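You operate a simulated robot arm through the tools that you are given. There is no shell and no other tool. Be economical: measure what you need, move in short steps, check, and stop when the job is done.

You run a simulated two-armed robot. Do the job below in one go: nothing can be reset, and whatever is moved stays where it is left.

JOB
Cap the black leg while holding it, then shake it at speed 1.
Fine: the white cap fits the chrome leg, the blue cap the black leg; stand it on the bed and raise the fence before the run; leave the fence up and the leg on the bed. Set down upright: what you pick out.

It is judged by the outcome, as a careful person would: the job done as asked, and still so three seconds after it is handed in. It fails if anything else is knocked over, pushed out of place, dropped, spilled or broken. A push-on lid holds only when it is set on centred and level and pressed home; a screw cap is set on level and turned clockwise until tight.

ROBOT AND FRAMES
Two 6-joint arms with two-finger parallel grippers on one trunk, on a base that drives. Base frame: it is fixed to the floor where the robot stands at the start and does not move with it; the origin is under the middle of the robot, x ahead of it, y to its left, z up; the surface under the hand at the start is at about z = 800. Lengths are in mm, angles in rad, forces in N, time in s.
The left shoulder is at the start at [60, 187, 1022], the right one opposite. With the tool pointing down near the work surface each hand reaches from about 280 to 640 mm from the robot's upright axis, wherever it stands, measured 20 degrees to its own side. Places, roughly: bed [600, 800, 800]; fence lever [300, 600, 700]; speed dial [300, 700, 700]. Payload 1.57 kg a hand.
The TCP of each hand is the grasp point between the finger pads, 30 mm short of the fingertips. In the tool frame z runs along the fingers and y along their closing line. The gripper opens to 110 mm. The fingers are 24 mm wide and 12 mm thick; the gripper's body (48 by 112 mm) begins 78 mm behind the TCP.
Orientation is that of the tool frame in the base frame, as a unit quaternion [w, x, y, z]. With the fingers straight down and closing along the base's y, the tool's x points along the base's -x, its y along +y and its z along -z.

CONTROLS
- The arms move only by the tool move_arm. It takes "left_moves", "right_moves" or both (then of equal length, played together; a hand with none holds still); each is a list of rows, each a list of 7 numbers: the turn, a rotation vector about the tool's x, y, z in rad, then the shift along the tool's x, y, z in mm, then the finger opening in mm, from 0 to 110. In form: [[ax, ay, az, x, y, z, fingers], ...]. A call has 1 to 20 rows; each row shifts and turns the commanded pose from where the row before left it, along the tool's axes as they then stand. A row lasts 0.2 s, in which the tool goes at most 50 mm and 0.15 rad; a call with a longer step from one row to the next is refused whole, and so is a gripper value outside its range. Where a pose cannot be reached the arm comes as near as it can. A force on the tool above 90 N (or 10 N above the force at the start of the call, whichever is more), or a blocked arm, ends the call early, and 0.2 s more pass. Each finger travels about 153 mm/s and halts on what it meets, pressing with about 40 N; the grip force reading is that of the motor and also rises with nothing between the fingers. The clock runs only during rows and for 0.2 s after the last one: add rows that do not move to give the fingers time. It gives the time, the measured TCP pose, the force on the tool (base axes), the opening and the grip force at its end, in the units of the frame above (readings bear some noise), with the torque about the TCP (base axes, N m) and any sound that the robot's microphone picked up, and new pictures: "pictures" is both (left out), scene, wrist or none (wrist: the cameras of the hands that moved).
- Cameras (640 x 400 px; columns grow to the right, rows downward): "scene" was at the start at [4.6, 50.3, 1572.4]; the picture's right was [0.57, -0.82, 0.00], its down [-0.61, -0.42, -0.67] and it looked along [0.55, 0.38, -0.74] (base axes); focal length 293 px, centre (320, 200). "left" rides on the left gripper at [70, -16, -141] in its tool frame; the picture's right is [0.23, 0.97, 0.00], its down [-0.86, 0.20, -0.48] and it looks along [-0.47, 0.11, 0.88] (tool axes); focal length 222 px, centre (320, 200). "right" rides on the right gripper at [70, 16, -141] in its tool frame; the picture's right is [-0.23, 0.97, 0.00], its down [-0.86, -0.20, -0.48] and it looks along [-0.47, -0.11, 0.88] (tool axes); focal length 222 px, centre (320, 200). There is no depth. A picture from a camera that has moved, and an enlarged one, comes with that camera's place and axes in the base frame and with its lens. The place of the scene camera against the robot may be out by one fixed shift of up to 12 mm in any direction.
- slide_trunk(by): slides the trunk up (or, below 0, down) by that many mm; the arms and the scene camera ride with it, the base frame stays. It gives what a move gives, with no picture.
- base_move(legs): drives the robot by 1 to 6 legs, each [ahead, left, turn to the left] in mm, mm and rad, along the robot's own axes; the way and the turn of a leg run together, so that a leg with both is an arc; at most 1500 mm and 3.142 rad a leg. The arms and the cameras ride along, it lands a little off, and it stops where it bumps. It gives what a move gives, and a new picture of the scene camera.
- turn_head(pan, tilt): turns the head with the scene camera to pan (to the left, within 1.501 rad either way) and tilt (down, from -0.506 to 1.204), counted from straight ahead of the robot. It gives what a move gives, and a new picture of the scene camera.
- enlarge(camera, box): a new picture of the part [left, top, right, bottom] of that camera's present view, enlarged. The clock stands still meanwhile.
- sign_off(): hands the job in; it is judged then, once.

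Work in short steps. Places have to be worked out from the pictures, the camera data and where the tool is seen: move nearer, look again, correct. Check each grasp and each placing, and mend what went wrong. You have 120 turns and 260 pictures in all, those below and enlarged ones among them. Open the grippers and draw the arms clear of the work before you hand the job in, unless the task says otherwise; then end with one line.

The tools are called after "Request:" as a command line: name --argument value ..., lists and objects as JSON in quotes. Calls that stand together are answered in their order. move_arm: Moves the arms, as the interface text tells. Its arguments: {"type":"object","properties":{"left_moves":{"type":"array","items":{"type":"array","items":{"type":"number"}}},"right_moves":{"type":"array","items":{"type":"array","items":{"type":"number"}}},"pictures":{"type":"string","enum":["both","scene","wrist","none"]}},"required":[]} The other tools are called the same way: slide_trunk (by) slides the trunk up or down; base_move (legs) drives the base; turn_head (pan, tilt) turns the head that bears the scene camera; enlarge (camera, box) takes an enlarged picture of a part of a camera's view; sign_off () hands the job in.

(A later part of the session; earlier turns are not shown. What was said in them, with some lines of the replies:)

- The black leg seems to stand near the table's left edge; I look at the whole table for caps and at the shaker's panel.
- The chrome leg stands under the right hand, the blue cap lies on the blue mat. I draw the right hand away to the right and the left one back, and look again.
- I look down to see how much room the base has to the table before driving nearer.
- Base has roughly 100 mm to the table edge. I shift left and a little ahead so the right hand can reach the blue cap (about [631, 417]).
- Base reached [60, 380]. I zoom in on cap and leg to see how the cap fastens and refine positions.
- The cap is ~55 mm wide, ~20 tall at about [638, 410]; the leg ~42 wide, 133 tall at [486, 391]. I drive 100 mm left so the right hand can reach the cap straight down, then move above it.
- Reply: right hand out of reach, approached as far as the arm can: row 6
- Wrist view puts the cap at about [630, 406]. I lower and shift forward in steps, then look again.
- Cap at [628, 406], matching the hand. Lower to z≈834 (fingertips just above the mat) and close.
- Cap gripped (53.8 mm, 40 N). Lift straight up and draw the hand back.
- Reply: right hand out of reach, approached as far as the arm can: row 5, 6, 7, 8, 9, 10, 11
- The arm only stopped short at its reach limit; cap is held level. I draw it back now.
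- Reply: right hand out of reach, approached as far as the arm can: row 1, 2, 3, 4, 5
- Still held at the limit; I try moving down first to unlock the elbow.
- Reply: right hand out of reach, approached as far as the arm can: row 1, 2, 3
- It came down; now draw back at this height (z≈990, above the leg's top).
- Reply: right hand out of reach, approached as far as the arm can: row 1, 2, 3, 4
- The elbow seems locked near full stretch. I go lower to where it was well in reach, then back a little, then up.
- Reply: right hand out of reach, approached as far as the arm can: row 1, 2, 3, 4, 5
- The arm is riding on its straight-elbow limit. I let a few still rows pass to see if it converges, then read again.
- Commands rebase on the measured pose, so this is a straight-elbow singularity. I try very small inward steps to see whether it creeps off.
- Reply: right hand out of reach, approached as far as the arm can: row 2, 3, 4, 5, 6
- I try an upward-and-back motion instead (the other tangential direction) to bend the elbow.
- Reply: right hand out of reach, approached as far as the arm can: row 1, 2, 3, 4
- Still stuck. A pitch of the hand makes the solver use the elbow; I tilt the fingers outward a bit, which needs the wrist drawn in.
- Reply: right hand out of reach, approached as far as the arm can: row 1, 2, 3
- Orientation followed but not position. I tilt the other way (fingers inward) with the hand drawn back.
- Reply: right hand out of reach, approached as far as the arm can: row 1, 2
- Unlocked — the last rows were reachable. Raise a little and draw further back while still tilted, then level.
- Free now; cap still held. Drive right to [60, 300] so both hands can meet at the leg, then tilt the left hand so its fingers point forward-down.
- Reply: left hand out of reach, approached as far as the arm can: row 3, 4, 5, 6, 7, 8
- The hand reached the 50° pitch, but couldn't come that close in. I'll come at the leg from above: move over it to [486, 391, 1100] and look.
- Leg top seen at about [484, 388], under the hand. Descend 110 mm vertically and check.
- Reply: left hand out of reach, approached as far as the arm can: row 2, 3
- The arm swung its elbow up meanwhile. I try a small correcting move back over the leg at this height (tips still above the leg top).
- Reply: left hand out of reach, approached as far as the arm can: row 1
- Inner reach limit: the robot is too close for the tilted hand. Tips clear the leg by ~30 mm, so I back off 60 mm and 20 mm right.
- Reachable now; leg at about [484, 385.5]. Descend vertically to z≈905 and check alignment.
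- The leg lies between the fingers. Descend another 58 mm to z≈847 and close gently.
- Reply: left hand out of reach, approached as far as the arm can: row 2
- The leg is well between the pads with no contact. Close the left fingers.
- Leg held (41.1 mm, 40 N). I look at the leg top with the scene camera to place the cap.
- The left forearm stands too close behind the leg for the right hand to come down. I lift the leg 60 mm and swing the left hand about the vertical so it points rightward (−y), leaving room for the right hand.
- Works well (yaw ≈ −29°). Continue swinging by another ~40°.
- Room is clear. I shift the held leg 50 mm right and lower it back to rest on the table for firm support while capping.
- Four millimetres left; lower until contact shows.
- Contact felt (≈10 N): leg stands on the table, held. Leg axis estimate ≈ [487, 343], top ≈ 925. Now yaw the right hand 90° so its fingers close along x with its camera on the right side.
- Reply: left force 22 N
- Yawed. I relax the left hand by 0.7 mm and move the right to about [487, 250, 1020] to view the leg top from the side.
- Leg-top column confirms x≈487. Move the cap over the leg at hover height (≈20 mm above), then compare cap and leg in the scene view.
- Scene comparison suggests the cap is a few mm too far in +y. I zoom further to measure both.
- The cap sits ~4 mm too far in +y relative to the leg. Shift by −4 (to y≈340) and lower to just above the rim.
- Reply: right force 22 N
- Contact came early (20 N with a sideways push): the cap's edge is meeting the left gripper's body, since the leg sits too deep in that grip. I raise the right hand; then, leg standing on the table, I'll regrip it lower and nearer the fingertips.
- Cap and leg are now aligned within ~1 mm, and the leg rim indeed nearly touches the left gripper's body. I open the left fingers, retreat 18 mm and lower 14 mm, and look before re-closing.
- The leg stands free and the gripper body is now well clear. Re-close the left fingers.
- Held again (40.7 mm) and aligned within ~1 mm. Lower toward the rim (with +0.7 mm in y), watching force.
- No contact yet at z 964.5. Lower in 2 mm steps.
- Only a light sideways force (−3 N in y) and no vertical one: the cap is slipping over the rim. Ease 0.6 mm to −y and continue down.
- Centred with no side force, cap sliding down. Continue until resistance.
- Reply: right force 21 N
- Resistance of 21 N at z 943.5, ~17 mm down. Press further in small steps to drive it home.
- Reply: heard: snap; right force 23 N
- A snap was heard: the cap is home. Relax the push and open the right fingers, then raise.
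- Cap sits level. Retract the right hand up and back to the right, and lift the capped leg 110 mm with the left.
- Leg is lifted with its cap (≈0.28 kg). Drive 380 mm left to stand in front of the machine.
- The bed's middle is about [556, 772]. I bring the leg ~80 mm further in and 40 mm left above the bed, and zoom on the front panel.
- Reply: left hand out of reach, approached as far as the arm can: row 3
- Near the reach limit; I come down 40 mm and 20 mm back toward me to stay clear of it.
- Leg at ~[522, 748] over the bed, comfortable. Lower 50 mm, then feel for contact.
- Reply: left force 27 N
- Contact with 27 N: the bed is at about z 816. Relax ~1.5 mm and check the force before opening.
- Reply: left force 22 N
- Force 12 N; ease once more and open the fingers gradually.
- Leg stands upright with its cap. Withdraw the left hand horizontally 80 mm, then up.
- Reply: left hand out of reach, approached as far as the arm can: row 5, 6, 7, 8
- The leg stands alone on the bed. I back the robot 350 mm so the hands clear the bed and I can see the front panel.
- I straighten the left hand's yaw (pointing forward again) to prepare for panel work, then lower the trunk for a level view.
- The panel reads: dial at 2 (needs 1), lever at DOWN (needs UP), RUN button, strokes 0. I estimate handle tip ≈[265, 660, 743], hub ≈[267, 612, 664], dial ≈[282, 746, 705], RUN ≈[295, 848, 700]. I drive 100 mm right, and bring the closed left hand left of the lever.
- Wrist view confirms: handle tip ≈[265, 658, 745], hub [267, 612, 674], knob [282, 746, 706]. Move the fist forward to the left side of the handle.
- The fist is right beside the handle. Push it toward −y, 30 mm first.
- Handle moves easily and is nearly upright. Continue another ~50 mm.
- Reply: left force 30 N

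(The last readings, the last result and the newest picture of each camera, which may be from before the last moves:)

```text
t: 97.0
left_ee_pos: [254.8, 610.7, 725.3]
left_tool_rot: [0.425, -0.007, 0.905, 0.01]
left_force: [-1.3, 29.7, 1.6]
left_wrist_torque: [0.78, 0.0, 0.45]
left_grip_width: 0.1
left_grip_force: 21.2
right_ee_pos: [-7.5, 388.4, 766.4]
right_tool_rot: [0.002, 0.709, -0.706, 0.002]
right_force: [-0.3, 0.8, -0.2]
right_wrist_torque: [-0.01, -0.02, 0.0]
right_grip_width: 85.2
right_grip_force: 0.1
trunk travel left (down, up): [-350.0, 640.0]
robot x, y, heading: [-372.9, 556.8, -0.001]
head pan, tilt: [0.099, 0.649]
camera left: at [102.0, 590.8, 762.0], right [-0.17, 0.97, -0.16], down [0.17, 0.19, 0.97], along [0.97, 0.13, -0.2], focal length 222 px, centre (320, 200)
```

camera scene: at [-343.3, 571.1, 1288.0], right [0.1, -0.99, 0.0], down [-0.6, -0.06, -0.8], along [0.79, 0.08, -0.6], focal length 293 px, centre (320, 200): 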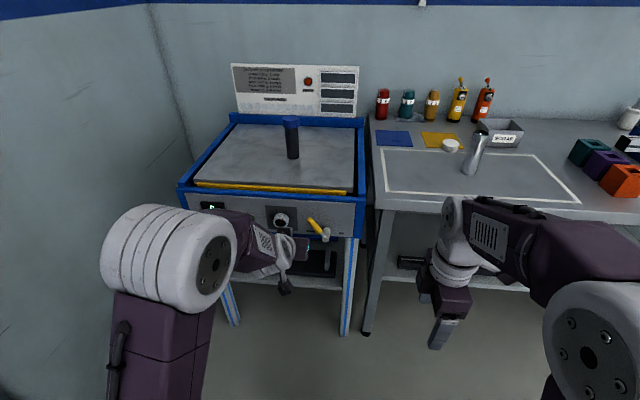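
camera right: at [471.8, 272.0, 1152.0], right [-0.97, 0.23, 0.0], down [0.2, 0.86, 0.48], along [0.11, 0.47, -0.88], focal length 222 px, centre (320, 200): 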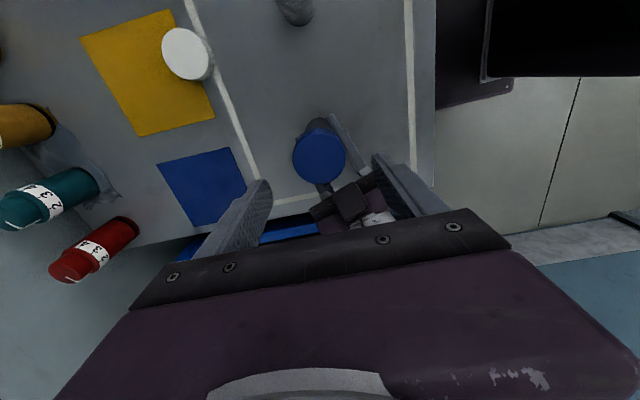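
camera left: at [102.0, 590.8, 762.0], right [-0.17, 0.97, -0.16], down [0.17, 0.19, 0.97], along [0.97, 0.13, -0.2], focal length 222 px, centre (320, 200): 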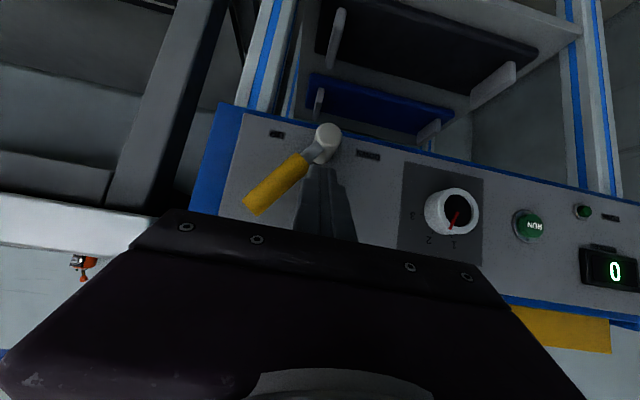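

The handle is over to UP with a firm stop (30 N), and the yellow fence seems to have risen. Back off left and look with the scene camera.

Request:
move_arm --left_moves '[[0, 0, 0, 0, 20, 0, 0], [0, 0, 0, 15, 30, -18, 0], [0, 0, 0, 15, 30, -18, 0], [0, 0, 0, 15, 0, -18, 0], [0, 0, 0, 0, 0, 0, 0]]' --pictures "both"

Request:
enlarge --camera "scene" --box '[180, 90, 380, 250]'

```text
t: 98.2
left_ee_pos: [184.4, 683.2, 725.5]
left_tool_rot: [0.425, -0.001, 0.905, 0.007]
left_force: [0.3, 0.9, 0.1]
left_wrist_torque: [0.02, 0.03, -0.02]
left_grip_width: 0.1
left_grip_force: 21.4
right_ee_pos: [-7.9, 384.7, 767.6]
right_tool_rot: [0.001, 0.708, -0.706, -0.001]
right_force: [-0.5, 0.0, 0.2]
right_wrist_torque: [0.02, -0.03, -0.04]
right_grip_width: 85.1
right_grip_force: 0.0
trunk travel left (down, up): [-350.0, 640.0]
robot x, y, heading: [-370.1, 554.3, 0.004]
head pan, tilt: [0.099, 0.649]
camera scene: at [-342.9, 571.1, 1287.9], right [0.1, -0.99, 0.0], down [-0.6, -0.06, -0.8], along [0.79, 0.08, -0.6], focal length 293 px, centre (320, 200)
camera left: at [30.5, 664.5, 762.6], right [-0.15, 0.97, -0.16], down [0.18, 0.19, 0.97], along [0.97, 0.12, -0.2], focal length 222 px, centre (320, 200)
```

scene: 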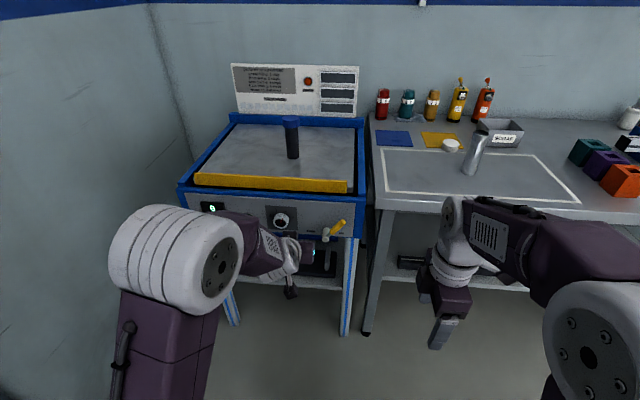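
left: 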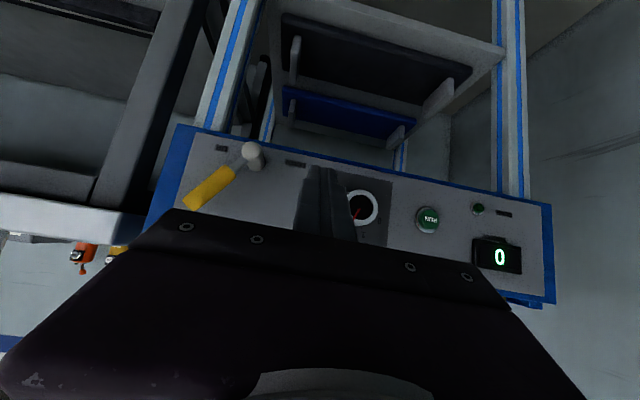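

```text
2.50 times, centred on (280, 170) of scene
camera zoom: at [-342.9, 571.1, 1287.9], right [0.1, -0.99, 0.0], down [-0.6, -0.06, -0.8], along [0.79, 0.08, -0.6], focal length 732 px, centre (420, 275)
```

zoom: 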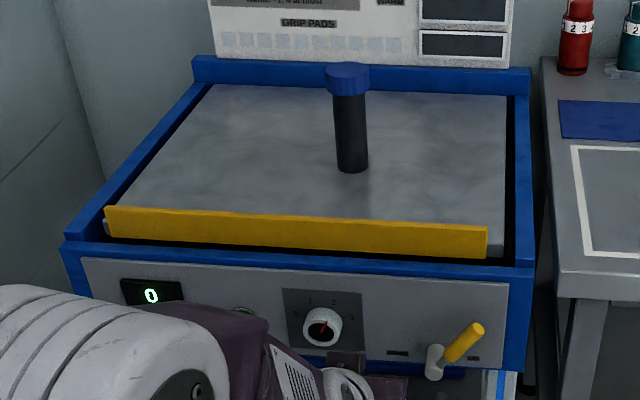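

Fence is up and the leg undisturbed. Now level the left hand (fingers straight forward), open it, and line up with the dial.

Request:
move_arm --left_moves '[[0, -0.14, 0, 0, 10, 0, 30], [0, -0.14, 0, 0, 10, 0, 60], [0, -0.14, 0, 0, 10, 0, 75], [0, -0.14, 0, 0, 10, 0, 75], [0, -0.137, 0, 0, 10, 0, 75], [0, 0, 0, 19.5, 12, 0, 75], [0, 0, 0, 0, 0, 0, 75]]' --pictures "both"

```text
t: 99.8
left_ee_pos: [291.4, 742.5, 849.6]
left_tool_rot: [0.705, 0.001, 0.71, 0.009]
left_force: [-0.7, -0.2, 0.2]
left_wrist_torque: [0.04, -0.01, 0.0]
left_grip_width: 75.2
left_grip_force: 0.1
left hand out of reach, approached as far as the arm can: row 3, 4, 5, 6
right_ee_pos: [-7.4, 384.0, 766.2]
right_tool_rot: [0.001, 0.708, -0.706, -0.001]
right_force: [0.5, -0.9, 0.2]
right_wrist_torque: [0.01, 0.0, -0.01]
right_grip_width: 85.0
right_grip_force: 0.0
trunk travel left (down, up): [-350.0, 640.0]
robot x, y, heading: [-368.0, 557.6, 0.004]
head pan, tilt: [0.099, 0.649]
camera scene: at [-343.2, 570.9, 1288.0], right [0.1, -0.99, 0.0], down [-0.6, -0.06, -0.8], along [0.79, 0.08, -0.6], focal length 293 px, centre (320, 200)
camera left: at [150.4, 725.3, 781.1], right [-0.01, 0.98, -0.21], down [-0.47, 0.18, 0.86], along [0.88, 0.11, 0.46], focal length 222 px, centre (320, 200)
```

scene: 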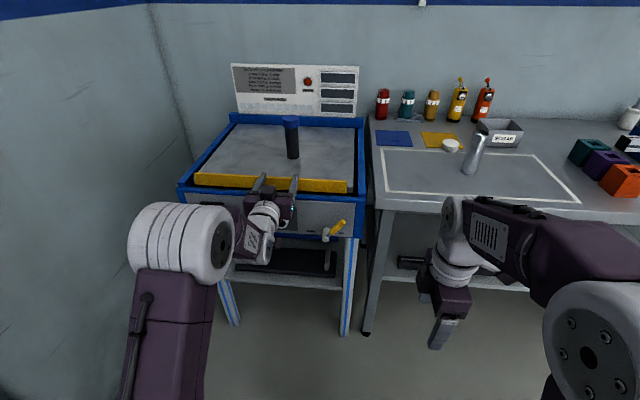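
left: 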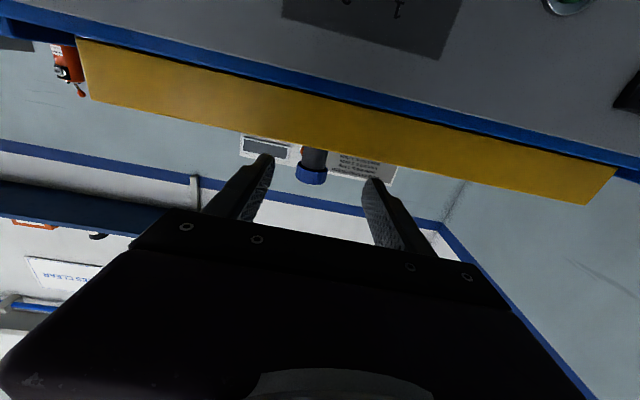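

Inner reach again pushed the hand upward; it touches nothing. I drive back 120 mm so the level hand has room.

Request:
base_move --legs '[[-120, 0, 0]]'

Request:
move_arm --left_moves '[[0, 0, 0, 40, 1, 0, 75], [0, 0, 0, 40, 1, 0, 75], [0, 0, 0, 40, 1, 0, 75], [0, 0, 0, 23, 1, 0, 75], [0, 0, 0, 0, 0, 0, 75]]' --pictures "both"

```text
t: 101.0
left_ee_pos: [169.7, 742.7, 850.8]
left_tool_rot: [0.705, 0.001, 0.709, 0.007]
left_force: [-0.4, 0.7, 0.1]
left_wrist_torque: [0.01, 0.03, 0.01]
left_grip_width: 75.0
left_grip_force: 0.1
right_ee_pos: [-129.5, 384.4, 765.8]
right_tool_rot: [0.0, 0.709, -0.706, 0.0]
right_force: [-0.2, 0.1, 0.1]
right_wrist_torque: [-0.02, -0.02, -0.01]
right_grip_width: 85.0
right_grip_force: 0.0
trunk travel left (down, up): [-350.0, 640.0]
robot x, y, heading: [-492.0, 555.1, 0.002]
head pan, tilt: [0.099, 0.649]
camera scene: at [-465.2, 570.6, 1288.0], right [0.1, -0.99, 0.0], down [-0.6, -0.06, -0.8], along [0.79, 0.08, -0.6], focal length 293 px, centre (320, 200)
```

scene: 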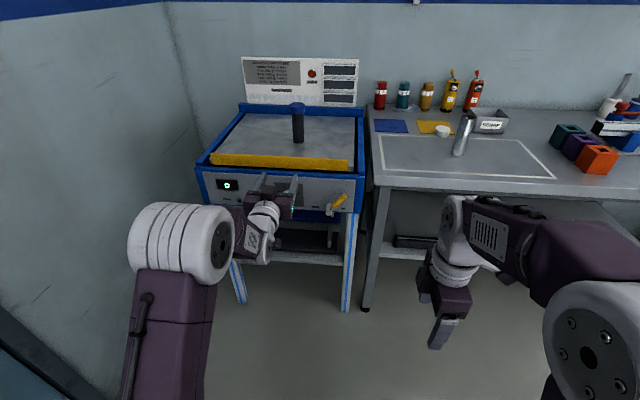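

```text
t: 102.2
left_ee_pos: [238.9, 749.2, 760.0]
left_tool_rot: [0.703, 0.001, 0.711, 0.008]
left_force: [1.1, 0.4, -0.3]
left_wrist_torque: [-0.02, -0.01, -0.03]
left_grip_width: 75.1
left_grip_force: 0.0
left hand out of reach, approached as far as the arm can: row 1, 2, 3, 4
right_ee_pos: [-128.0, 384.7, 766.4]
right_tool_rot: [0.001, 0.709, -0.705, 0.0]
right_force: [-1.0, 0.2, -0.7]
right_wrist_torque: [0.0, 0.03, 0.03]
right_grip_width: 84.7
right_grip_force: 0.0
trunk travel left (down, up): [-350.0, 640.0]
robot x, y, heading: [-488.8, 552.2, 0.003]
head pan, tilt: [0.099, 0.649]
camera scene: at [-463.8, 570.6, 1287.9], right [0.1, -0.99, 0.0], down [-0.6, -0.06, -0.8], along [0.79, 0.08, -0.6], focal length 293 px, centre (320, 200)
camera left: at [97.4, 732.0, 690.8], right [-0.01, 0.98, -0.21], down [-0.47, 0.18, 0.86], along [0.88, 0.11, 0.46], focal length 222 px, centre (320, 200)
```

scene: 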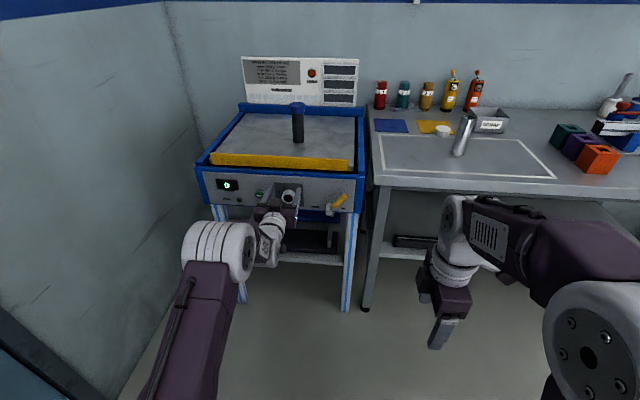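
left: 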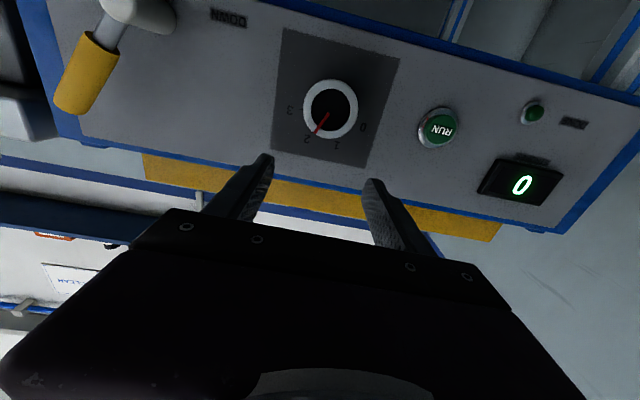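

The dial is well in view. Try moving down to dial height and see if the arm follows.

Request:
move_arm --left_moves '[[0, 0, 0, 27, -1.5, 0, 75], [0, 0, 0, 27, -1.5, 0, 75], [0, 0, 0, 0, 0, 0, 75]]' --pictures "wrist"

```text
t: 103.0
left_ee_pos: [258.5, 745.8, 711.5]
left_tool_rot: [0.703, 0.001, 0.711, 0.01]
left_force: [0.1, -0.9, -1.0]
left_wrist_torque: [-0.01, 0.02, -0.04]
left_grip_width: 75.0
left_grip_force: 0.2
left hand out of reach, approached as far as the arm can: row 1, 2
right_ee_pos: [-128.7, 383.8, 765.8]
right_tool_rot: [0.001, 0.708, -0.706, -0.001]
right_force: [-0.2, -0.8, -0.3]
right_wrist_torque: [0.03, -0.03, 0.02]
right_grip_width: 85.0
right_grip_force: 0.0
trunk travel left (down, up): [-350.0, 640.0]
robot x, y, heading: [-488.9, 558.8, 0.005]
head pan, tilt: [0.099, 0.649]
camera left: at [116.0, 729.1, 643.3], right [-0.01, 0.98, -0.21], down [-0.47, 0.18, 0.86], along [0.88, 0.11, 0.46], focal length 222 px, centre (320, 200)
```

left: 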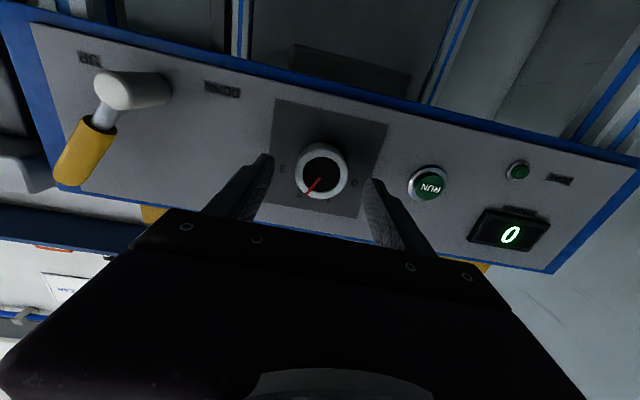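

Knob centre works out at [282, 746, 705]; TCP is at [258, 746, 711]. Try a small forward-and-down correction.

Request:
move_arm --left_moves '[[0, 0, 0, 3, 0, 4, 75], [0, 0, 0, 3.5, 0, 4, 75], [0, 0, 0, 0, 0, 0, 75]]' --pictures "none"

```text
t: 103.8
left_ee_pos: [266.4, 745.7, 704.2]
left_tool_rot: [0.705, 0.001, 0.709, 0.007]
left_force: [-0.5, 0.9, 0.7]
left_wrist_torque: [0.0, 0.03, 0.01]
left_grip_width: 75.1
left_grip_force: 0.0
right_ee_pos: [-127.9, 383.8, 766.2]
right_tool_rot: [0.001, 0.708, -0.706, 0.0]
right_force: [0.1, 0.2, 0.2]
right_wrist_torque: [-0.02, -0.02, -0.01]
right_grip_width: 84.9
right_grip_force: 0.1
trunk travel left (down, up): [-350.0, 640.0]
robot x, y, heading: [-491.6, 557.0, 0.004]
head pan, tilt: [0.099, 0.649]
```

It follows in this direction. Forward 4 mm and close on the knob.

Request:
move_arm --left_moves '[[0, 0, 0, -0.8, 0, 4, 75], [0, 0, 0, 0, 0, 0, 60], [0, 0, 0, 0, 0, 0, 48], [0, 0, 0, 0, 0, 0, 38], [0, 0, 0, 0, 0, 0, 38]]' --pictures "wrist"

```text
t: 105.0
left_ee_pos: [269.4, 746.4, 704.8]
left_tool_rot: [0.705, 0.001, 0.71, 0.008]
left_force: [1.4, 4.1, 0.2]
left_wrist_torque: [0.0, 0.15, -0.31]
left_grip_width: 43.4
left_grip_force: 45.1
right_ee_pos: [-128.6, 383.2, 766.2]
right_tool_rot: [0.001, 0.708, -0.706, -0.001]
right_force: [-1.5, 0.6, 0.6]
right_wrist_torque: [0.01, -0.03, 0.02]
right_grip_width: 85.1
right_grip_force: 0.0
trunk travel left (down, up): [-350.0, 640.0]
robot x, y, heading: [-486.6, 553.2, 0.003]
head pan, tilt: [0.099, 0.649]
camera left: at [128.4, 729.7, 636.7], right [-0.01, 0.98, -0.21], down [-0.47, 0.18, 0.86], along [0.88, 0.11, 0.46], focal length 222 px, centre (320, 200)
```

left: 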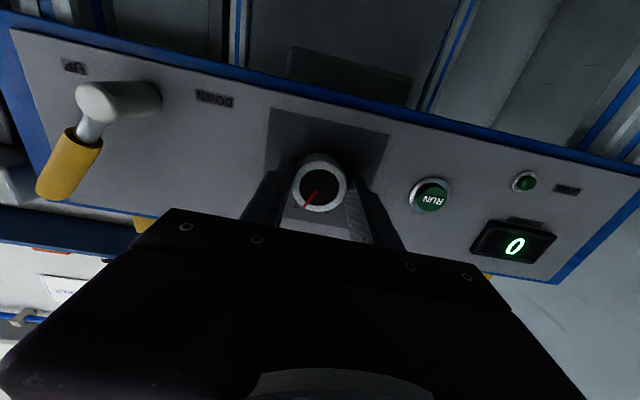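

Knob gripped. Turn it counter-clockwise (toward 1), first ~0.45 rad, and check.

Request:
move_arm --left_moves '[[0, 0, -0.15, 0, 0, 0, 38], [0, 0, -0.15, 0, 0, 0, 38], [0, 0, -0.15, 0, 0, 0, 38], [0, 0, 0, 0, 0, 0, 38]]' --pictures "wrist"

```text
t: 106.0
left_ee_pos: [269.8, 745.5, 705.3]
left_tool_rot: [0.689, -0.156, 0.691, -0.152]
left_force: [3.5, 1.8, 1.8]
left_wrist_torque: [0.01, 0.36, -0.96]
left_grip_width: 43.7
left_grip_force: 44.9
right_ee_pos: [-127.8, 384.0, 766.4]
right_tool_rot: [0.002, 0.709, -0.706, 0.0]
right_force: [-0.3, 0.3, 0.5]
right_wrist_torque: [-0.01, 0.01, 0.0]
right_grip_width: 84.7
right_grip_force: 0.1
trunk travel left (down, up): [-350.0, 640.0]
robot x, y, heading: [-494.4, 556.8, 0.001]
head pan, tilt: [0.099, 0.649]
camera left: at [128.7, 699.9, 650.5], right [-0.01, 0.79, -0.62], down [-0.48, 0.54, 0.69], along [0.88, 0.3, 0.37], focal length 222 px, centre (320, 200)
```

left: 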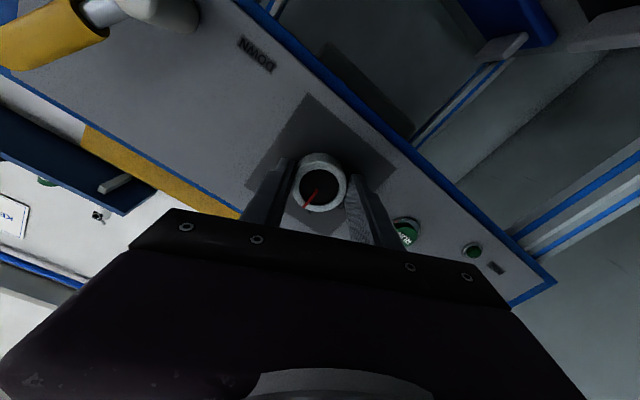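

The knob follows. From the scale, the steps are about 54° (0.94 rad); turn another 0.49 rad.

Request:
move_arm --left_moves '[[0, 0, -0.14, 0, 0, 0, 38], [0, 0, -0.14, 0, 0, 0, 38], [0, 0, -0.14, 0, 0, 0, 38], [0, 0, -0.07, 0, 0, 0, 38], [0, 0, 0, 0, 0, 0, 38]]' --pictures "wrist"

Request:
enlarge --camera "scene" --box '[240, 165, 350, 235]'

```text
t: 107.2
left_ee_pos: [270.4, 744.7, 706.0]
left_tool_rot: [0.632, -0.32, 0.633, -0.313]
left_force: [2.9, -7.5, 4.5]
left_wrist_torque: [0.02, -0.1, -1.39]
left_grip_width: 43.5
left_grip_force: 44.6
right_ee_pos: [-128.3, 383.8, 765.1]
right_tool_rot: [0.001, 0.708, -0.707, -0.001]
right_force: [0.0, -0.6, 0.0]
right_wrist_torque: [-0.03, -0.04, -0.02]
right_grip_width: 84.9
right_grip_force: 0.0
trunk travel left (down, up): [-350.0, 640.0]
robot x, y, heading: [-487.4, 553.1, 0.004]
head pan, tilt: [0.099, 0.649]
camera left: at [129.1, 677.7, 678.6], right [-0.01, 0.4, -0.92], down [-0.48, 0.8, 0.36], along [0.88, 0.44, 0.19], focal length 222 px, centre (320, 200)
```

left: 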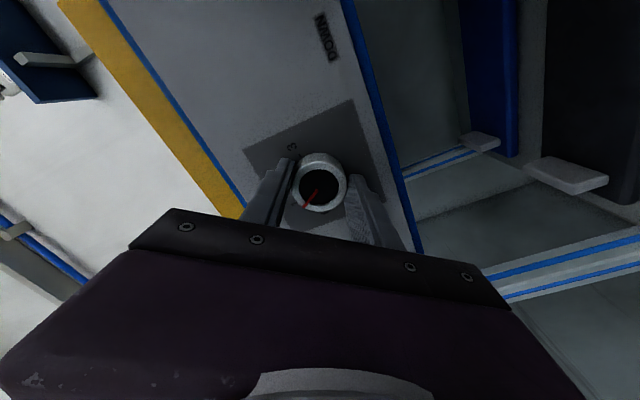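

```text
5.71 times, centred on (295, 200) of scene
camera zoom: at [-464.0, 569.3, 1288.0], right [0.1, -0.99, 0.0], down [-0.6, -0.06, -0.8], along [0.79, 0.08, -0.6], focal length 1672 px, centre (463, 200)
```

zoom: 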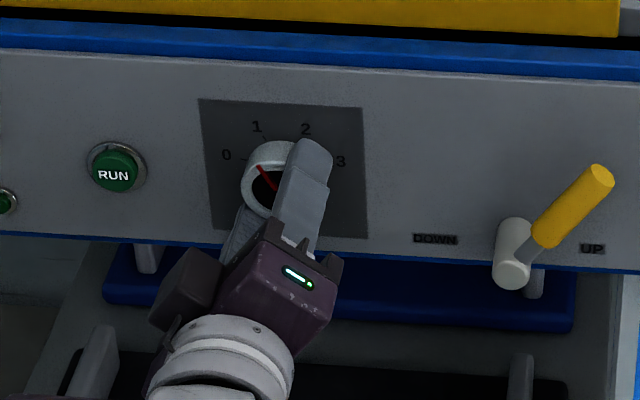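

Pointer now toward 1. Open the fingers and drive the base back 90 mm to withdraw straight.

Request:
move_arm --left_moves '[[0, 0, 0, 0, 0, 0, 60], [0, 0, 0, 0, 0, 0, 80], [0, 0, 0, 0, 0, 0, 80]]' --pictures "none"

Request:
base_move --legs '[[-90, 0, 0]]'

Request:
enlarge --camera "left" --box '[200, 80, 440, 230]'

```text
t: 108.0
left_ee_pos: [270.0, 746.8, 705.8]
left_tool_rot: [0.632, -0.32, 0.633, -0.312]
left_force: [0.4, -0.1, 0.1]
left_wrist_torque: [0.01, 0.04, -0.02]
left_grip_width: 79.9
left_grip_force: 0.1
right_ee_pos: [-129.0, 383.8, 765.2]
right_tool_rot: [0.001, 0.708, -0.706, -0.001]
right_force: [-0.5, 0.4, 0.0]
right_wrist_torque: [0.0, 0.04, -0.03]
right_grip_width: 85.1
right_grip_force: 0.0
trunk travel left (down, up): [-350.0, 640.0]
robot x, y, heading: [-488.3, 556.6, 0.004]
head pan, tilt: [0.099, 0.649]
```

```text
t: 109.1
left_ee_pos: [179.1, 748.1, 706.1]
left_tool_rot: [0.632, -0.32, 0.633, -0.312]
left_force: [-0.8, -0.5, 0.0]
left_wrist_torque: [0.0, 0.04, -0.01]
left_grip_width: 79.7
left_grip_force: 0.0
right_ee_pos: [-218.6, 384.4, 767.1]
right_tool_rot: [0.001, 0.708, -0.706, 0.001]
right_force: [0.1, 0.2, -0.1]
right_wrist_torque: [0.01, -0.02, 0.0]
right_grip_width: 84.9
right_grip_force: 0.0
trunk travel left (down, up): [-350.0, 640.0]
robot x, y, heading: [-579.0, 557.7, 0.001]
head pan, tilt: [0.099, 0.649]
camera scene: at [-555.3, 570.3, 1288.0], right [0.1, -0.99, 0.0], down [-0.6, -0.06, -0.8], along [0.79, 0.08, -0.6], focal length 293 px, centre (320, 200)
```

scene: 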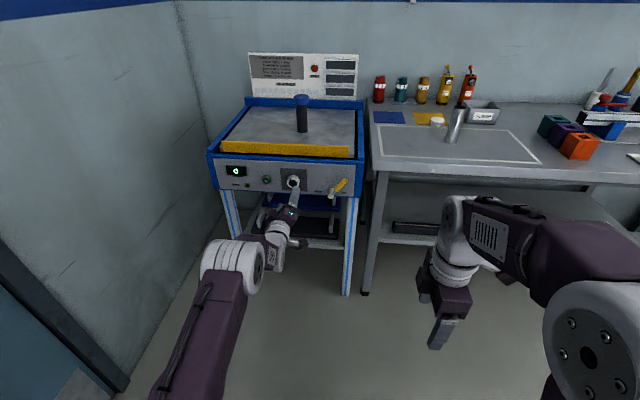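

```text
2.67 times, centred on (320, 155) of left
camera zoom: at [38.2, 679.1, 678.7], right [-0.01, 0.4, -0.92], down [-0.48, 0.8, 0.36], along [0.87, 0.45, 0.19], focal length 592 px, centre (320, 320)
```

zoom: 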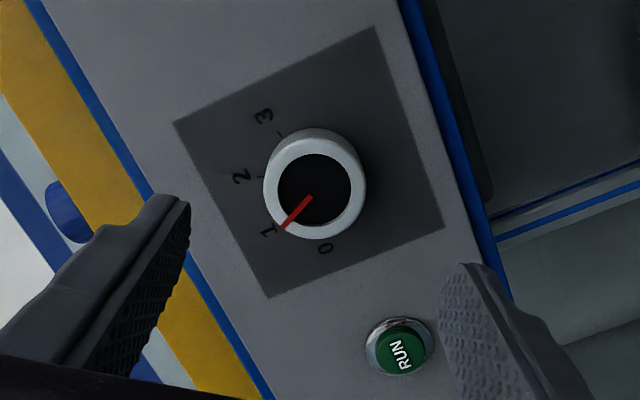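

Dial reads 1. Close the fist and drive 97 mm left to line up with RUN (≈[297, 845, 704]).

Request:
move_arm --left_moves '[[0, 0, 0, 0, 0, 0, 50], [0, 0, 0, 0, 0, 0, 20], [0, 0, 0, 0, 0, 0, 0], [0, 0, 0, 0, 0, 0, 0]]' --pictures "none"

Request:
base_move --legs '[[0, 97, 0]]'

Request:
enlarge --camera "left" --box '[160, 60, 480, 260]'

```text
t: 110.1
left_ee_pos: [180.1, 746.1, 704.5]
left_tool_rot: [0.632, -0.32, 0.633, -0.311]
left_force: [-0.1, 0.7, -0.7]
left_wrist_torque: [0.0, -0.03, 0.03]
left_grip_width: 0.1
left_grip_force: 21.4
right_ee_pos: [-218.2, 384.2, 766.2]
right_tool_rot: [0.001, 0.708, -0.706, 0.0]
right_force: [0.5, 0.9, -0.6]
right_wrist_torque: [-0.01, -0.02, 0.0]
right_grip_width: 85.1
right_grip_force: 0.0
trunk travel left (down, up): [-350.0, 640.0]
robot x, y, heading: [-580.7, 555.0, -0.0]
head pan, tilt: [0.099, 0.649]
```

```text
t: 111.2
left_ee_pos: [180.1, 845.0, 705.3]
left_tool_rot: [0.632, -0.321, 0.633, -0.312]
left_force: [0.5, 0.0, 0.3]
left_wrist_torque: [-0.01, 0.0, 0.01]
left_grip_width: 0.0
left_grip_force: 20.9
right_ee_pos: [-217.8, 482.5, 765.9]
right_tool_rot: [0.001, 0.708, -0.706, 0.001]
right_force: [-0.2, 0.5, 0.3]
right_wrist_torque: [-0.01, 0.02, 0.01]
right_grip_width: 84.8
right_grip_force: 0.1
trunk travel left (down, up): [-350.0, 640.0]
robot x, y, heading: [-578.3, 651.4, 0.001]
head pan, tilt: [0.099, 0.649]
camera scene: at [-554.1, 669.3, 1287.9], right [0.1, -0.99, 0.0], down [-0.6, -0.06, -0.8], along [0.79, 0.08, -0.6], focal length 293 px, centre (320, 200)
```

scene: 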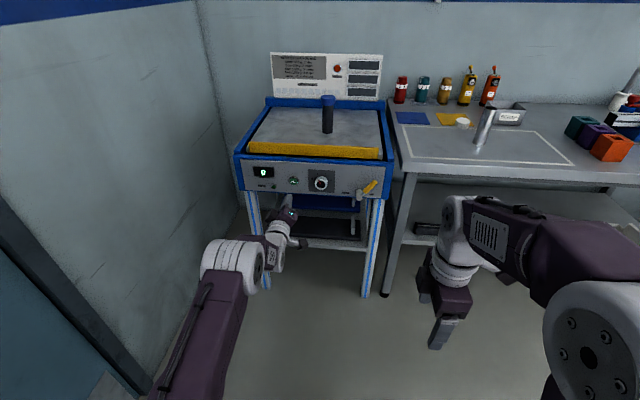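

```text
2.00 times, centred on (320, 160) of left
camera zoom: at [38.5, 777.6, 677.7], right [-0.01, 0.4, -0.92], down [-0.48, 0.8, 0.36], along [0.87, 0.45, 0.19], focal length 444 px, centre (320, 280)
```

zoom: 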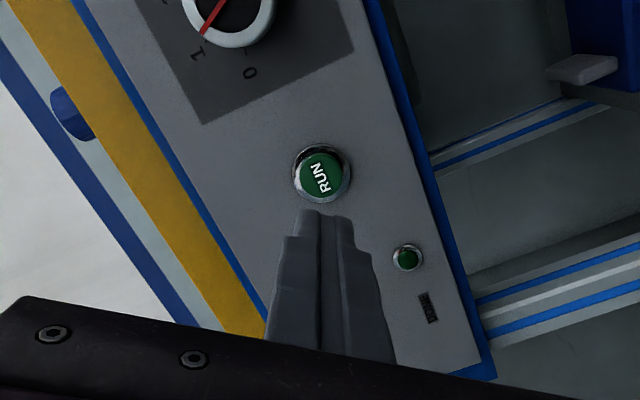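

Aligned with RUN. Advance 78 mm, then creep until it clicks.

Request:
move_arm --left_moves '[[0, 0, 0, 0, 0, 26, 0], [0, 0, 0, 0, 0, 26, 0], [0, 0, 0, 0, 0, 26, 0], [0, 0, 0, 0, 0, 0, 0]]' --pictures "wrist"

```text
t: 112.2
left_ee_pos: [250.0, 845.2, 705.9]
left_tool_rot: [0.631, -0.32, 0.634, -0.312]
left_force: [-0.7, 1.1, -1.2]
left_wrist_torque: [-0.01, -0.03, 0.01]
left_grip_width: 0.0
left_grip_force: 21.2
left hand out of reach, approached as far as the arm can: row 3
right_ee_pos: [-219.2, 480.6, 765.5]
right_tool_rot: [0.001, 0.708, -0.706, 0.0]
right_force: [-0.2, 0.5, 0.1]
right_wrist_torque: [0.05, 0.0, 0.0]
right_grip_width: 85.1
right_grip_force: 0.1
trunk travel left (down, up): [-350.0, 640.0]
robot x, y, heading: [-579.7, 656.7, 0.005]
head pan, tilt: [0.099, 0.649]
camera left: at [109.1, 777.4, 678.5], right [-0.01, 0.4, -0.92], down [-0.48, 0.8, 0.36], along [0.88, 0.45, 0.19], focal length 222 px, centre (320, 200)
```

left: 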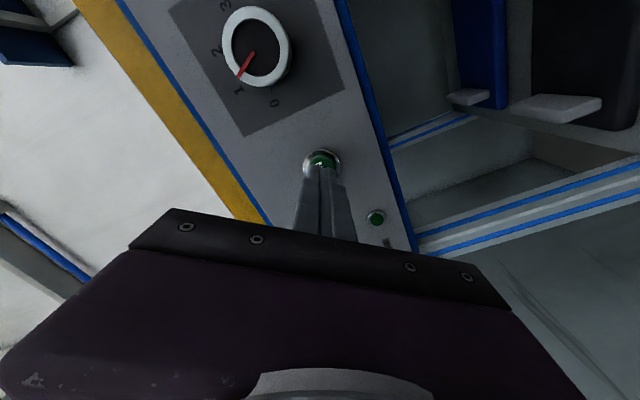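

Arm at full stretch, ~15 mm short. Draw the hand back a bit, drive nearer, and press with the arm bent.

Request:
move_arm --left_moves '[[0, 0, 0, 0, 0, -20, 0], [0, 0, 0, 0, 0, -30, 0], [0, 0, 0, 0, 0, -20, 0], [0, 0, 0, 0, 0, 0, 0]]' --pictures "none"

```text
t: 113.2
left_ee_pos: [179.3, 842.9, 707.6]
left_tool_rot: [0.632, -0.319, 0.633, -0.313]
left_force: [-0.2, 0.4, -0.1]
left_wrist_torque: [0.0, 0.02, 0.0]
left_grip_width: 0.0
left_grip_force: 20.9
right_ee_pos: [-218.3, 480.5, 765.9]
right_tool_rot: [0.001, 0.709, -0.705, 0.001]
right_force: [0.4, -0.3, -0.1]
right_wrist_torque: [0.0, -0.01, 0.0]
right_grip_width: 85.0
right_grip_force: 0.0
trunk travel left (down, up): [-350.0, 640.0]
robot x, y, heading: [-583.5, 654.2, 0.004]
head pan, tilt: [0.099, 0.649]
```

It bends freely. Drive 70 mm ahead (tips then ≈ 279), then press with the arm.

Request:
base_move --legs '[[70, 0, 0]]'

Request:
move_arm --left_moves '[[0, 0, 0, 1.5, 1, 6, 0], [0, 0, 0, 1, 1, 4, 0], [0, 0, 0, 0, 0, 3, 0], [0, 0, 0, 0, 0, 0, 0]]' --pictures "wrist"

```text
t: 114.3
left_ee_pos: [250.2, 844.1, 707.1]
left_tool_rot: [0.632, -0.321, 0.633, -0.311]
left_force: [-0.2, 0.2, -0.2]
left_wrist_torque: [0.02, -0.04, 0.02]
left_grip_width: 0.3
left_grip_force: 21.2
right_ee_pos: [-147.7, 481.1, 765.4]
right_tool_rot: [0.002, 0.708, -0.706, -0.001]
right_force: [0.5, 0.2, -0.2]
right_wrist_torque: [-0.01, 0.03, 0.0]
right_grip_width: 84.9
right_grip_force: 0.0
trunk travel left (down, up): [-350.0, 640.0]
robot x, y, heading: [-510.3, 653.3, 0.007]
head pan, tilt: [0.099, 0.649]
camera scene: at [-483.0, 668.1, 1287.9], right [0.1, -0.99, 0.0], down [-0.6, -0.06, -0.8], along [0.79, 0.08, -0.61], focal length 293 px, centre (320, 200)
```

scene: 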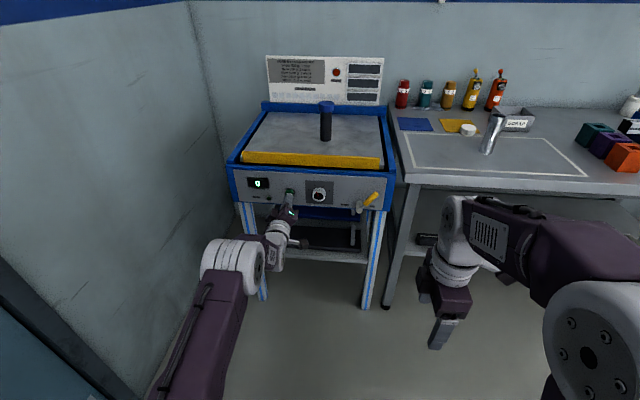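

```text
t: 115.3
left_ee_pos: [262.2, 843.5, 704.3]
left_tool_rot: [0.632, -0.321, 0.633, -0.311]
left_force: [0.0, -0.3, -0.5]
left_wrist_torque: [-0.03, 0.02, 0.01]
left_grip_width: 0.0
left_grip_force: 21.2
right_ee_pos: [-149.6, 482.0, 767.3]
right_tool_rot: [0.002, 0.709, -0.706, 0.0]
right_force: [-0.4, -0.2, -0.2]
right_wrist_torque: [0.03, -0.01, -0.01]
right_grip_width: 85.0
right_grip_force: 0.0
trunk travel left (down, up): [-350.0, 640.0]
robot x, y, heading: [-514.9, 655.6, 0.005]
head pan, tilt: [0.099, 0.649]
camera left: at [121.3, 775.9, 676.6], right [-0.01, 0.4, -0.92], down [-0.48, 0.8, 0.36], along [0.87, 0.45, 0.19], focal length 222 px, centre (320, 200)
```

left: 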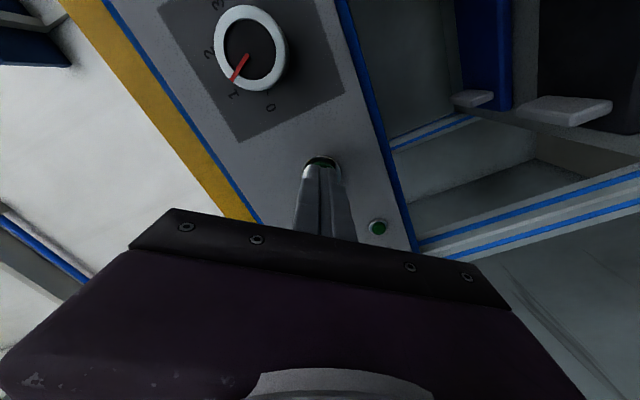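

Almost at the button. Creep on in 2 mm steps.

Request:
move_arm --left_moves '[[0, 0, 0, 0, 0, 2, 0], [0, 0, 0, 0, 0, 2, 0], [0, 0, 0, 0, 0, 2, 0], [0, 0, 0, 0, 0, 0, 0]]' --pictures "none"

```text
t: 116.3
left_ee_pos: [267.7, 842.5, 704.1]
left_tool_rot: [0.632, -0.321, 0.633, -0.311]
left_force: [-0.9, -0.4, 0.3]
left_wrist_torque: [-0.05, 0.02, -0.02]
left_grip_width: 0.1
left_grip_force: 21.1
right_ee_pos: [-149.2, 481.7, 766.0]
right_tool_rot: [0.001, 0.708, -0.706, 0.0]
right_force: [0.7, -0.7, -0.2]
right_wrist_torque: [0.01, -0.01, 0.0]
right_grip_width: 85.1
right_grip_force: 0.0
trunk travel left (down, up): [-350.0, 640.0]
robot x, y, heading: [-510.5, 653.4, 0.012]
head pan, tilt: [0.099, 0.649]
heard: click
```

A click. Check the stroke display and the bed.

Request:
move_arm --left_moves '[[0, 0, 0, 0, 0, -10, 0], [0, 0, 0, 0, 0, -20, 0], [0, 0, 0, 0, 0, 0, 0]]' --pictures "none"

Request:
enlarge --camera "scene" --box '[220, 80, 400, 220]'

```text
t: 117.1
left_ee_pos: [238.7, 842.7, 703.9]
left_tool_rot: [0.631, -0.32, 0.635, -0.311]
left_force: [0.1, -0.6, 0.8]
left_wrist_torque: [0.01, 0.03, -0.03]
left_grip_width: 0.0
left_grip_force: 21.5
right_ee_pos: [-148.4, 482.0, 766.2]
right_tool_rot: [0.001, 0.708, -0.706, 0.0]
right_force: [0.9, -0.1, -0.1]
right_wrist_torque: [0.0, -0.03, -0.01]
right_grip_width: 84.8
right_grip_force: 0.0
trunk travel left (down, up): [-350.0, 640.0]
robot x, y, heading: [-507.8, 656.0, 0.005]
head pan, tilt: [0.099, 0.649]
```

```text
2.86 times, centred on (310, 150) of scene
camera zoom: at [-484.4, 668.2, 1287.9], right [0.1, -0.99, 0.0], down [-0.6, -0.06, -0.8], along [0.79, 0.08, -0.6], focal length 836 px, centre (349, 343)
```

zoom: 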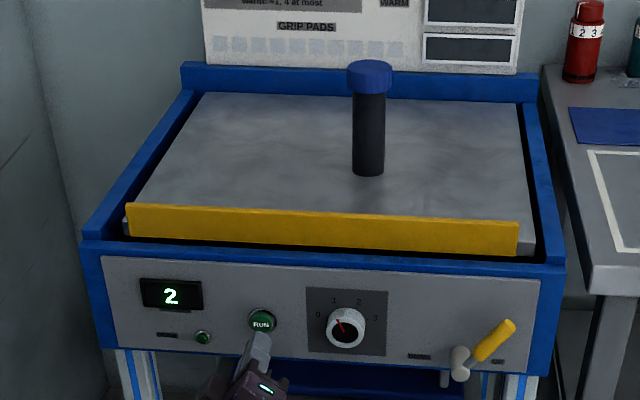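

The shaker runs (strokes 2). Wait for it to finish, meanwhile holding still.

Request:
move_arm --left_moves '[[0, 0, 0, 0, 0, 0, 0], [0, 0, 0, 0, 0, 0, 0], [0, 0, 0, 0, 0, 0, 0], [0, 0, 0, 0, 0, 0, 0], [0, 0, 0, 0, 0, 0, 0], [0, 0, 0, 0, 0, 0, 0], [0, 0, 0, 0, 0, 0, 0], [0, 0, 0, 0, 0, 0, 0], [0, 0, 0, 0, 0, 0, 0], [0, 0, 0, 0, 0, 0, 0], [0, 0, 0, 0, 0, 0, 0], [0, 0, 0, 0, 0, 0, 0], [0, 0, 0, 0, 0, 0, 0], [0, 0, 0, 0, 0, 0, 0], [0, 0, 0, 0, 0, 0, 0], [0, 0, 0, 0, 0, 0, 0], [0, 0, 0, 0, 0, 0, 0], [0, 0, 0, 0, 0, 0, 0], [0, 0, 0, 0, 0, 0, 0], [0, 0, 0, 0, 0, 0, 0]]' --pictures "none"

Request:
enlarge --camera "scene" --box '[220, 80, 400, 220]'

```text
t: 121.3
left_ee_pos: [239.4, 842.0, 705.3]
left_tool_rot: [0.63, -0.32, 0.635, -0.311]
left_force: [-0.5, -0.2, -0.7]
left_wrist_torque: [0.02, -0.01, 0.04]
left_grip_width: 0.0
left_grip_force: 21.5
right_ee_pos: [-149.5, 481.2, 765.7]
right_tool_rot: [0.002, 0.708, -0.706, 0.0]
right_force: [-0.2, -0.8, 0.3]
right_wrist_torque: [0.0, -0.02, -0.01]
right_grip_width: 85.2
right_grip_force: 0.1
trunk travel left (down, up): [-350.0, 640.0]
robot x, y, heading: [-507.6, 656.1, 0.004]
head pan, tilt: [0.099, 0.649]
```

```text
2.86 times, centred on (310, 150) of scene
camera zoom: at [-484.5, 668.1, 1287.9], right [0.1, -0.99, 0.0], down [-0.6, -0.06, -0.8], along [0.79, 0.08, -0.6], focal length 836 px, centre (349, 343)
```

zoom: 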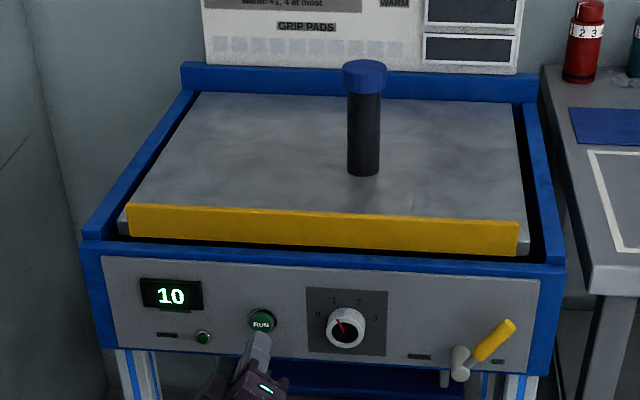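

Ten strokes; still running, leg steady. Meanwhile I drive the robot back clear of the machine and watch on.

Request:
base_move --legs '[[-120, 0, 0]]'

Request:
move_arm --left_moves '[[0, 0, 0, 0, 0, 0, 60], [0, 0, 0, 0, 0, 0, 60], [0, 0, 0, 0, 0, 0, 60], [0, 0, 0, 0, 0, 0, 60], [0, 0, 0, 0, 0, 0, 60], [0, 0, 0, 0, 0, 0, 60], [0, 0, 0, 0, 0, 0, 60], [0, 0, 0, 0, 0, 0, 60], [0, 0, 0, 0, 0, 0, 60], [0, 0, 0, 0, 0, 0, 60], [0, 0, 0, 0, 0, 0, 60], [0, 0, 0, 0, 0, 0, 60], [0, 0, 0, 0, 0, 0, 60], [0, 0, 0, 0, 0, 0, 60], [0, 0, 0, 0, 0, 0, 60], [0, 0, 0, 0, 0, 0, 60], [0, 0, 0, 0, 0, 0, 60], [0, 0, 0, 0, 0, 0, 60], [0, 0, 0, 0, 0, 0, 60], [0, 0, 0, 0, 0, 0, 60]]' --pictures "none"

Request:
enlarge --camera "scene" --box '[230, 80, 400, 220]'

```text
t: 122.5
left_ee_pos: [119.0, 842.6, 705.1]
left_tool_rot: [0.632, -0.322, 0.633, -0.311]
left_force: [0.1, -0.3, -0.2]
left_wrist_torque: [0.01, 0.03, -0.01]
left_grip_width: 0.0
left_grip_force: 21.7
right_ee_pos: [-268.0, 482.1, 767.7]
right_tool_rot: [0.001, 0.709, -0.706, 0.001]
right_force: [-0.3, -0.9, -0.6]
right_wrist_torque: [-0.01, -0.07, 0.0]
right_grip_width: 85.0
right_grip_force: 0.1
trunk travel left (down, up): [-350.0, 640.0]
robot x, y, heading: [-631.3, 653.9, 0.008]
head pan, tilt: [0.099, 0.649]
camera scene: at [-605.3, 667.5, 1288.0], right [0.11, -0.99, 0.0], down [-0.6, -0.06, -0.8], along [0.79, 0.08, -0.6], focal length 293 px, centre (320, 200)
```

scene: 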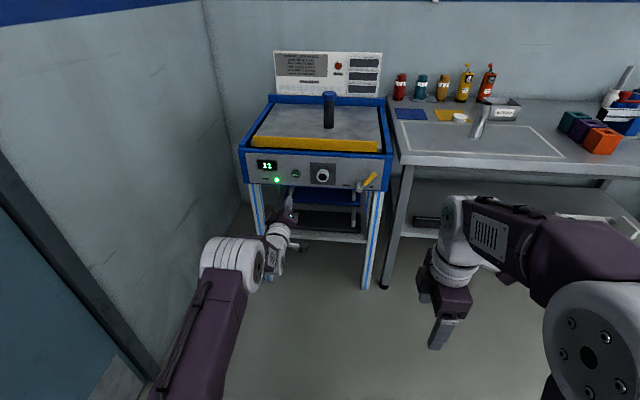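

```text
t: 126.7
left_ee_pos: [119.5, 842.6, 704.1]
left_tool_rot: [0.631, -0.321, 0.634, -0.311]
left_force: [-0.5, -0.4, 0.8]
left_wrist_torque: [-0.02, -0.03, 0.05]
left_grip_width: 60.1
left_grip_force: 0.0
right_ee_pos: [-268.9, 480.5, 766.5]
right_tool_rot: [0.001, 0.709, -0.705, 0.0]
right_force: [-0.8, 0.2, 0.2]
right_wrist_torque: [0.0, -0.01, 0.0]
right_grip_width: 85.1
right_grip_force: 0.1
trunk travel left (down, up): [-350.0, 640.0]
robot x, y, heading: [-629.4, 656.0, 0.01]
head pan, tilt: [0.099, 0.649]
```

```text
2.86 times, centred on (315, 150) of scene
camera zoom: at [-603.8, 667.6, 1287.9], right [0.11, -0.99, 0.0], down [-0.6, -0.06, -0.8], along [0.79, 0.08, -0.6], focal length 836 px, centre (334, 343)
```

zoom: 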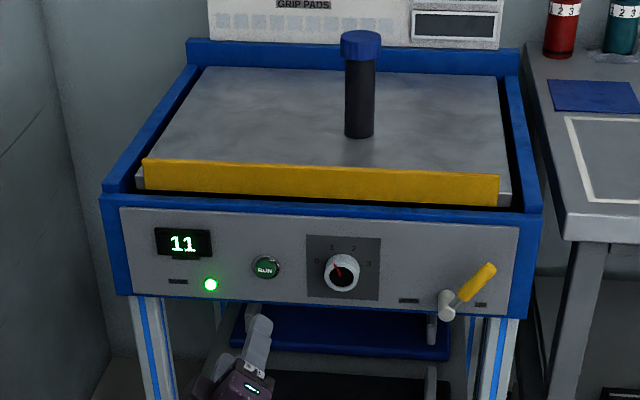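

The run is over: DONE lamp lit, 11 strokes, leg upright with its cap, fence up, dial at 1, and both hands open and clear. Handing in.

Request:
sign_off

```text
The job is handed in.
```

I held the black leg and pressed its blue cap on until it snapped. I then stood it upright on the bed, raised the fence, and shook it at speed 1 until the DONE lamp lit at 11 strokes. The fence is still up and the capped leg is still on the bed.
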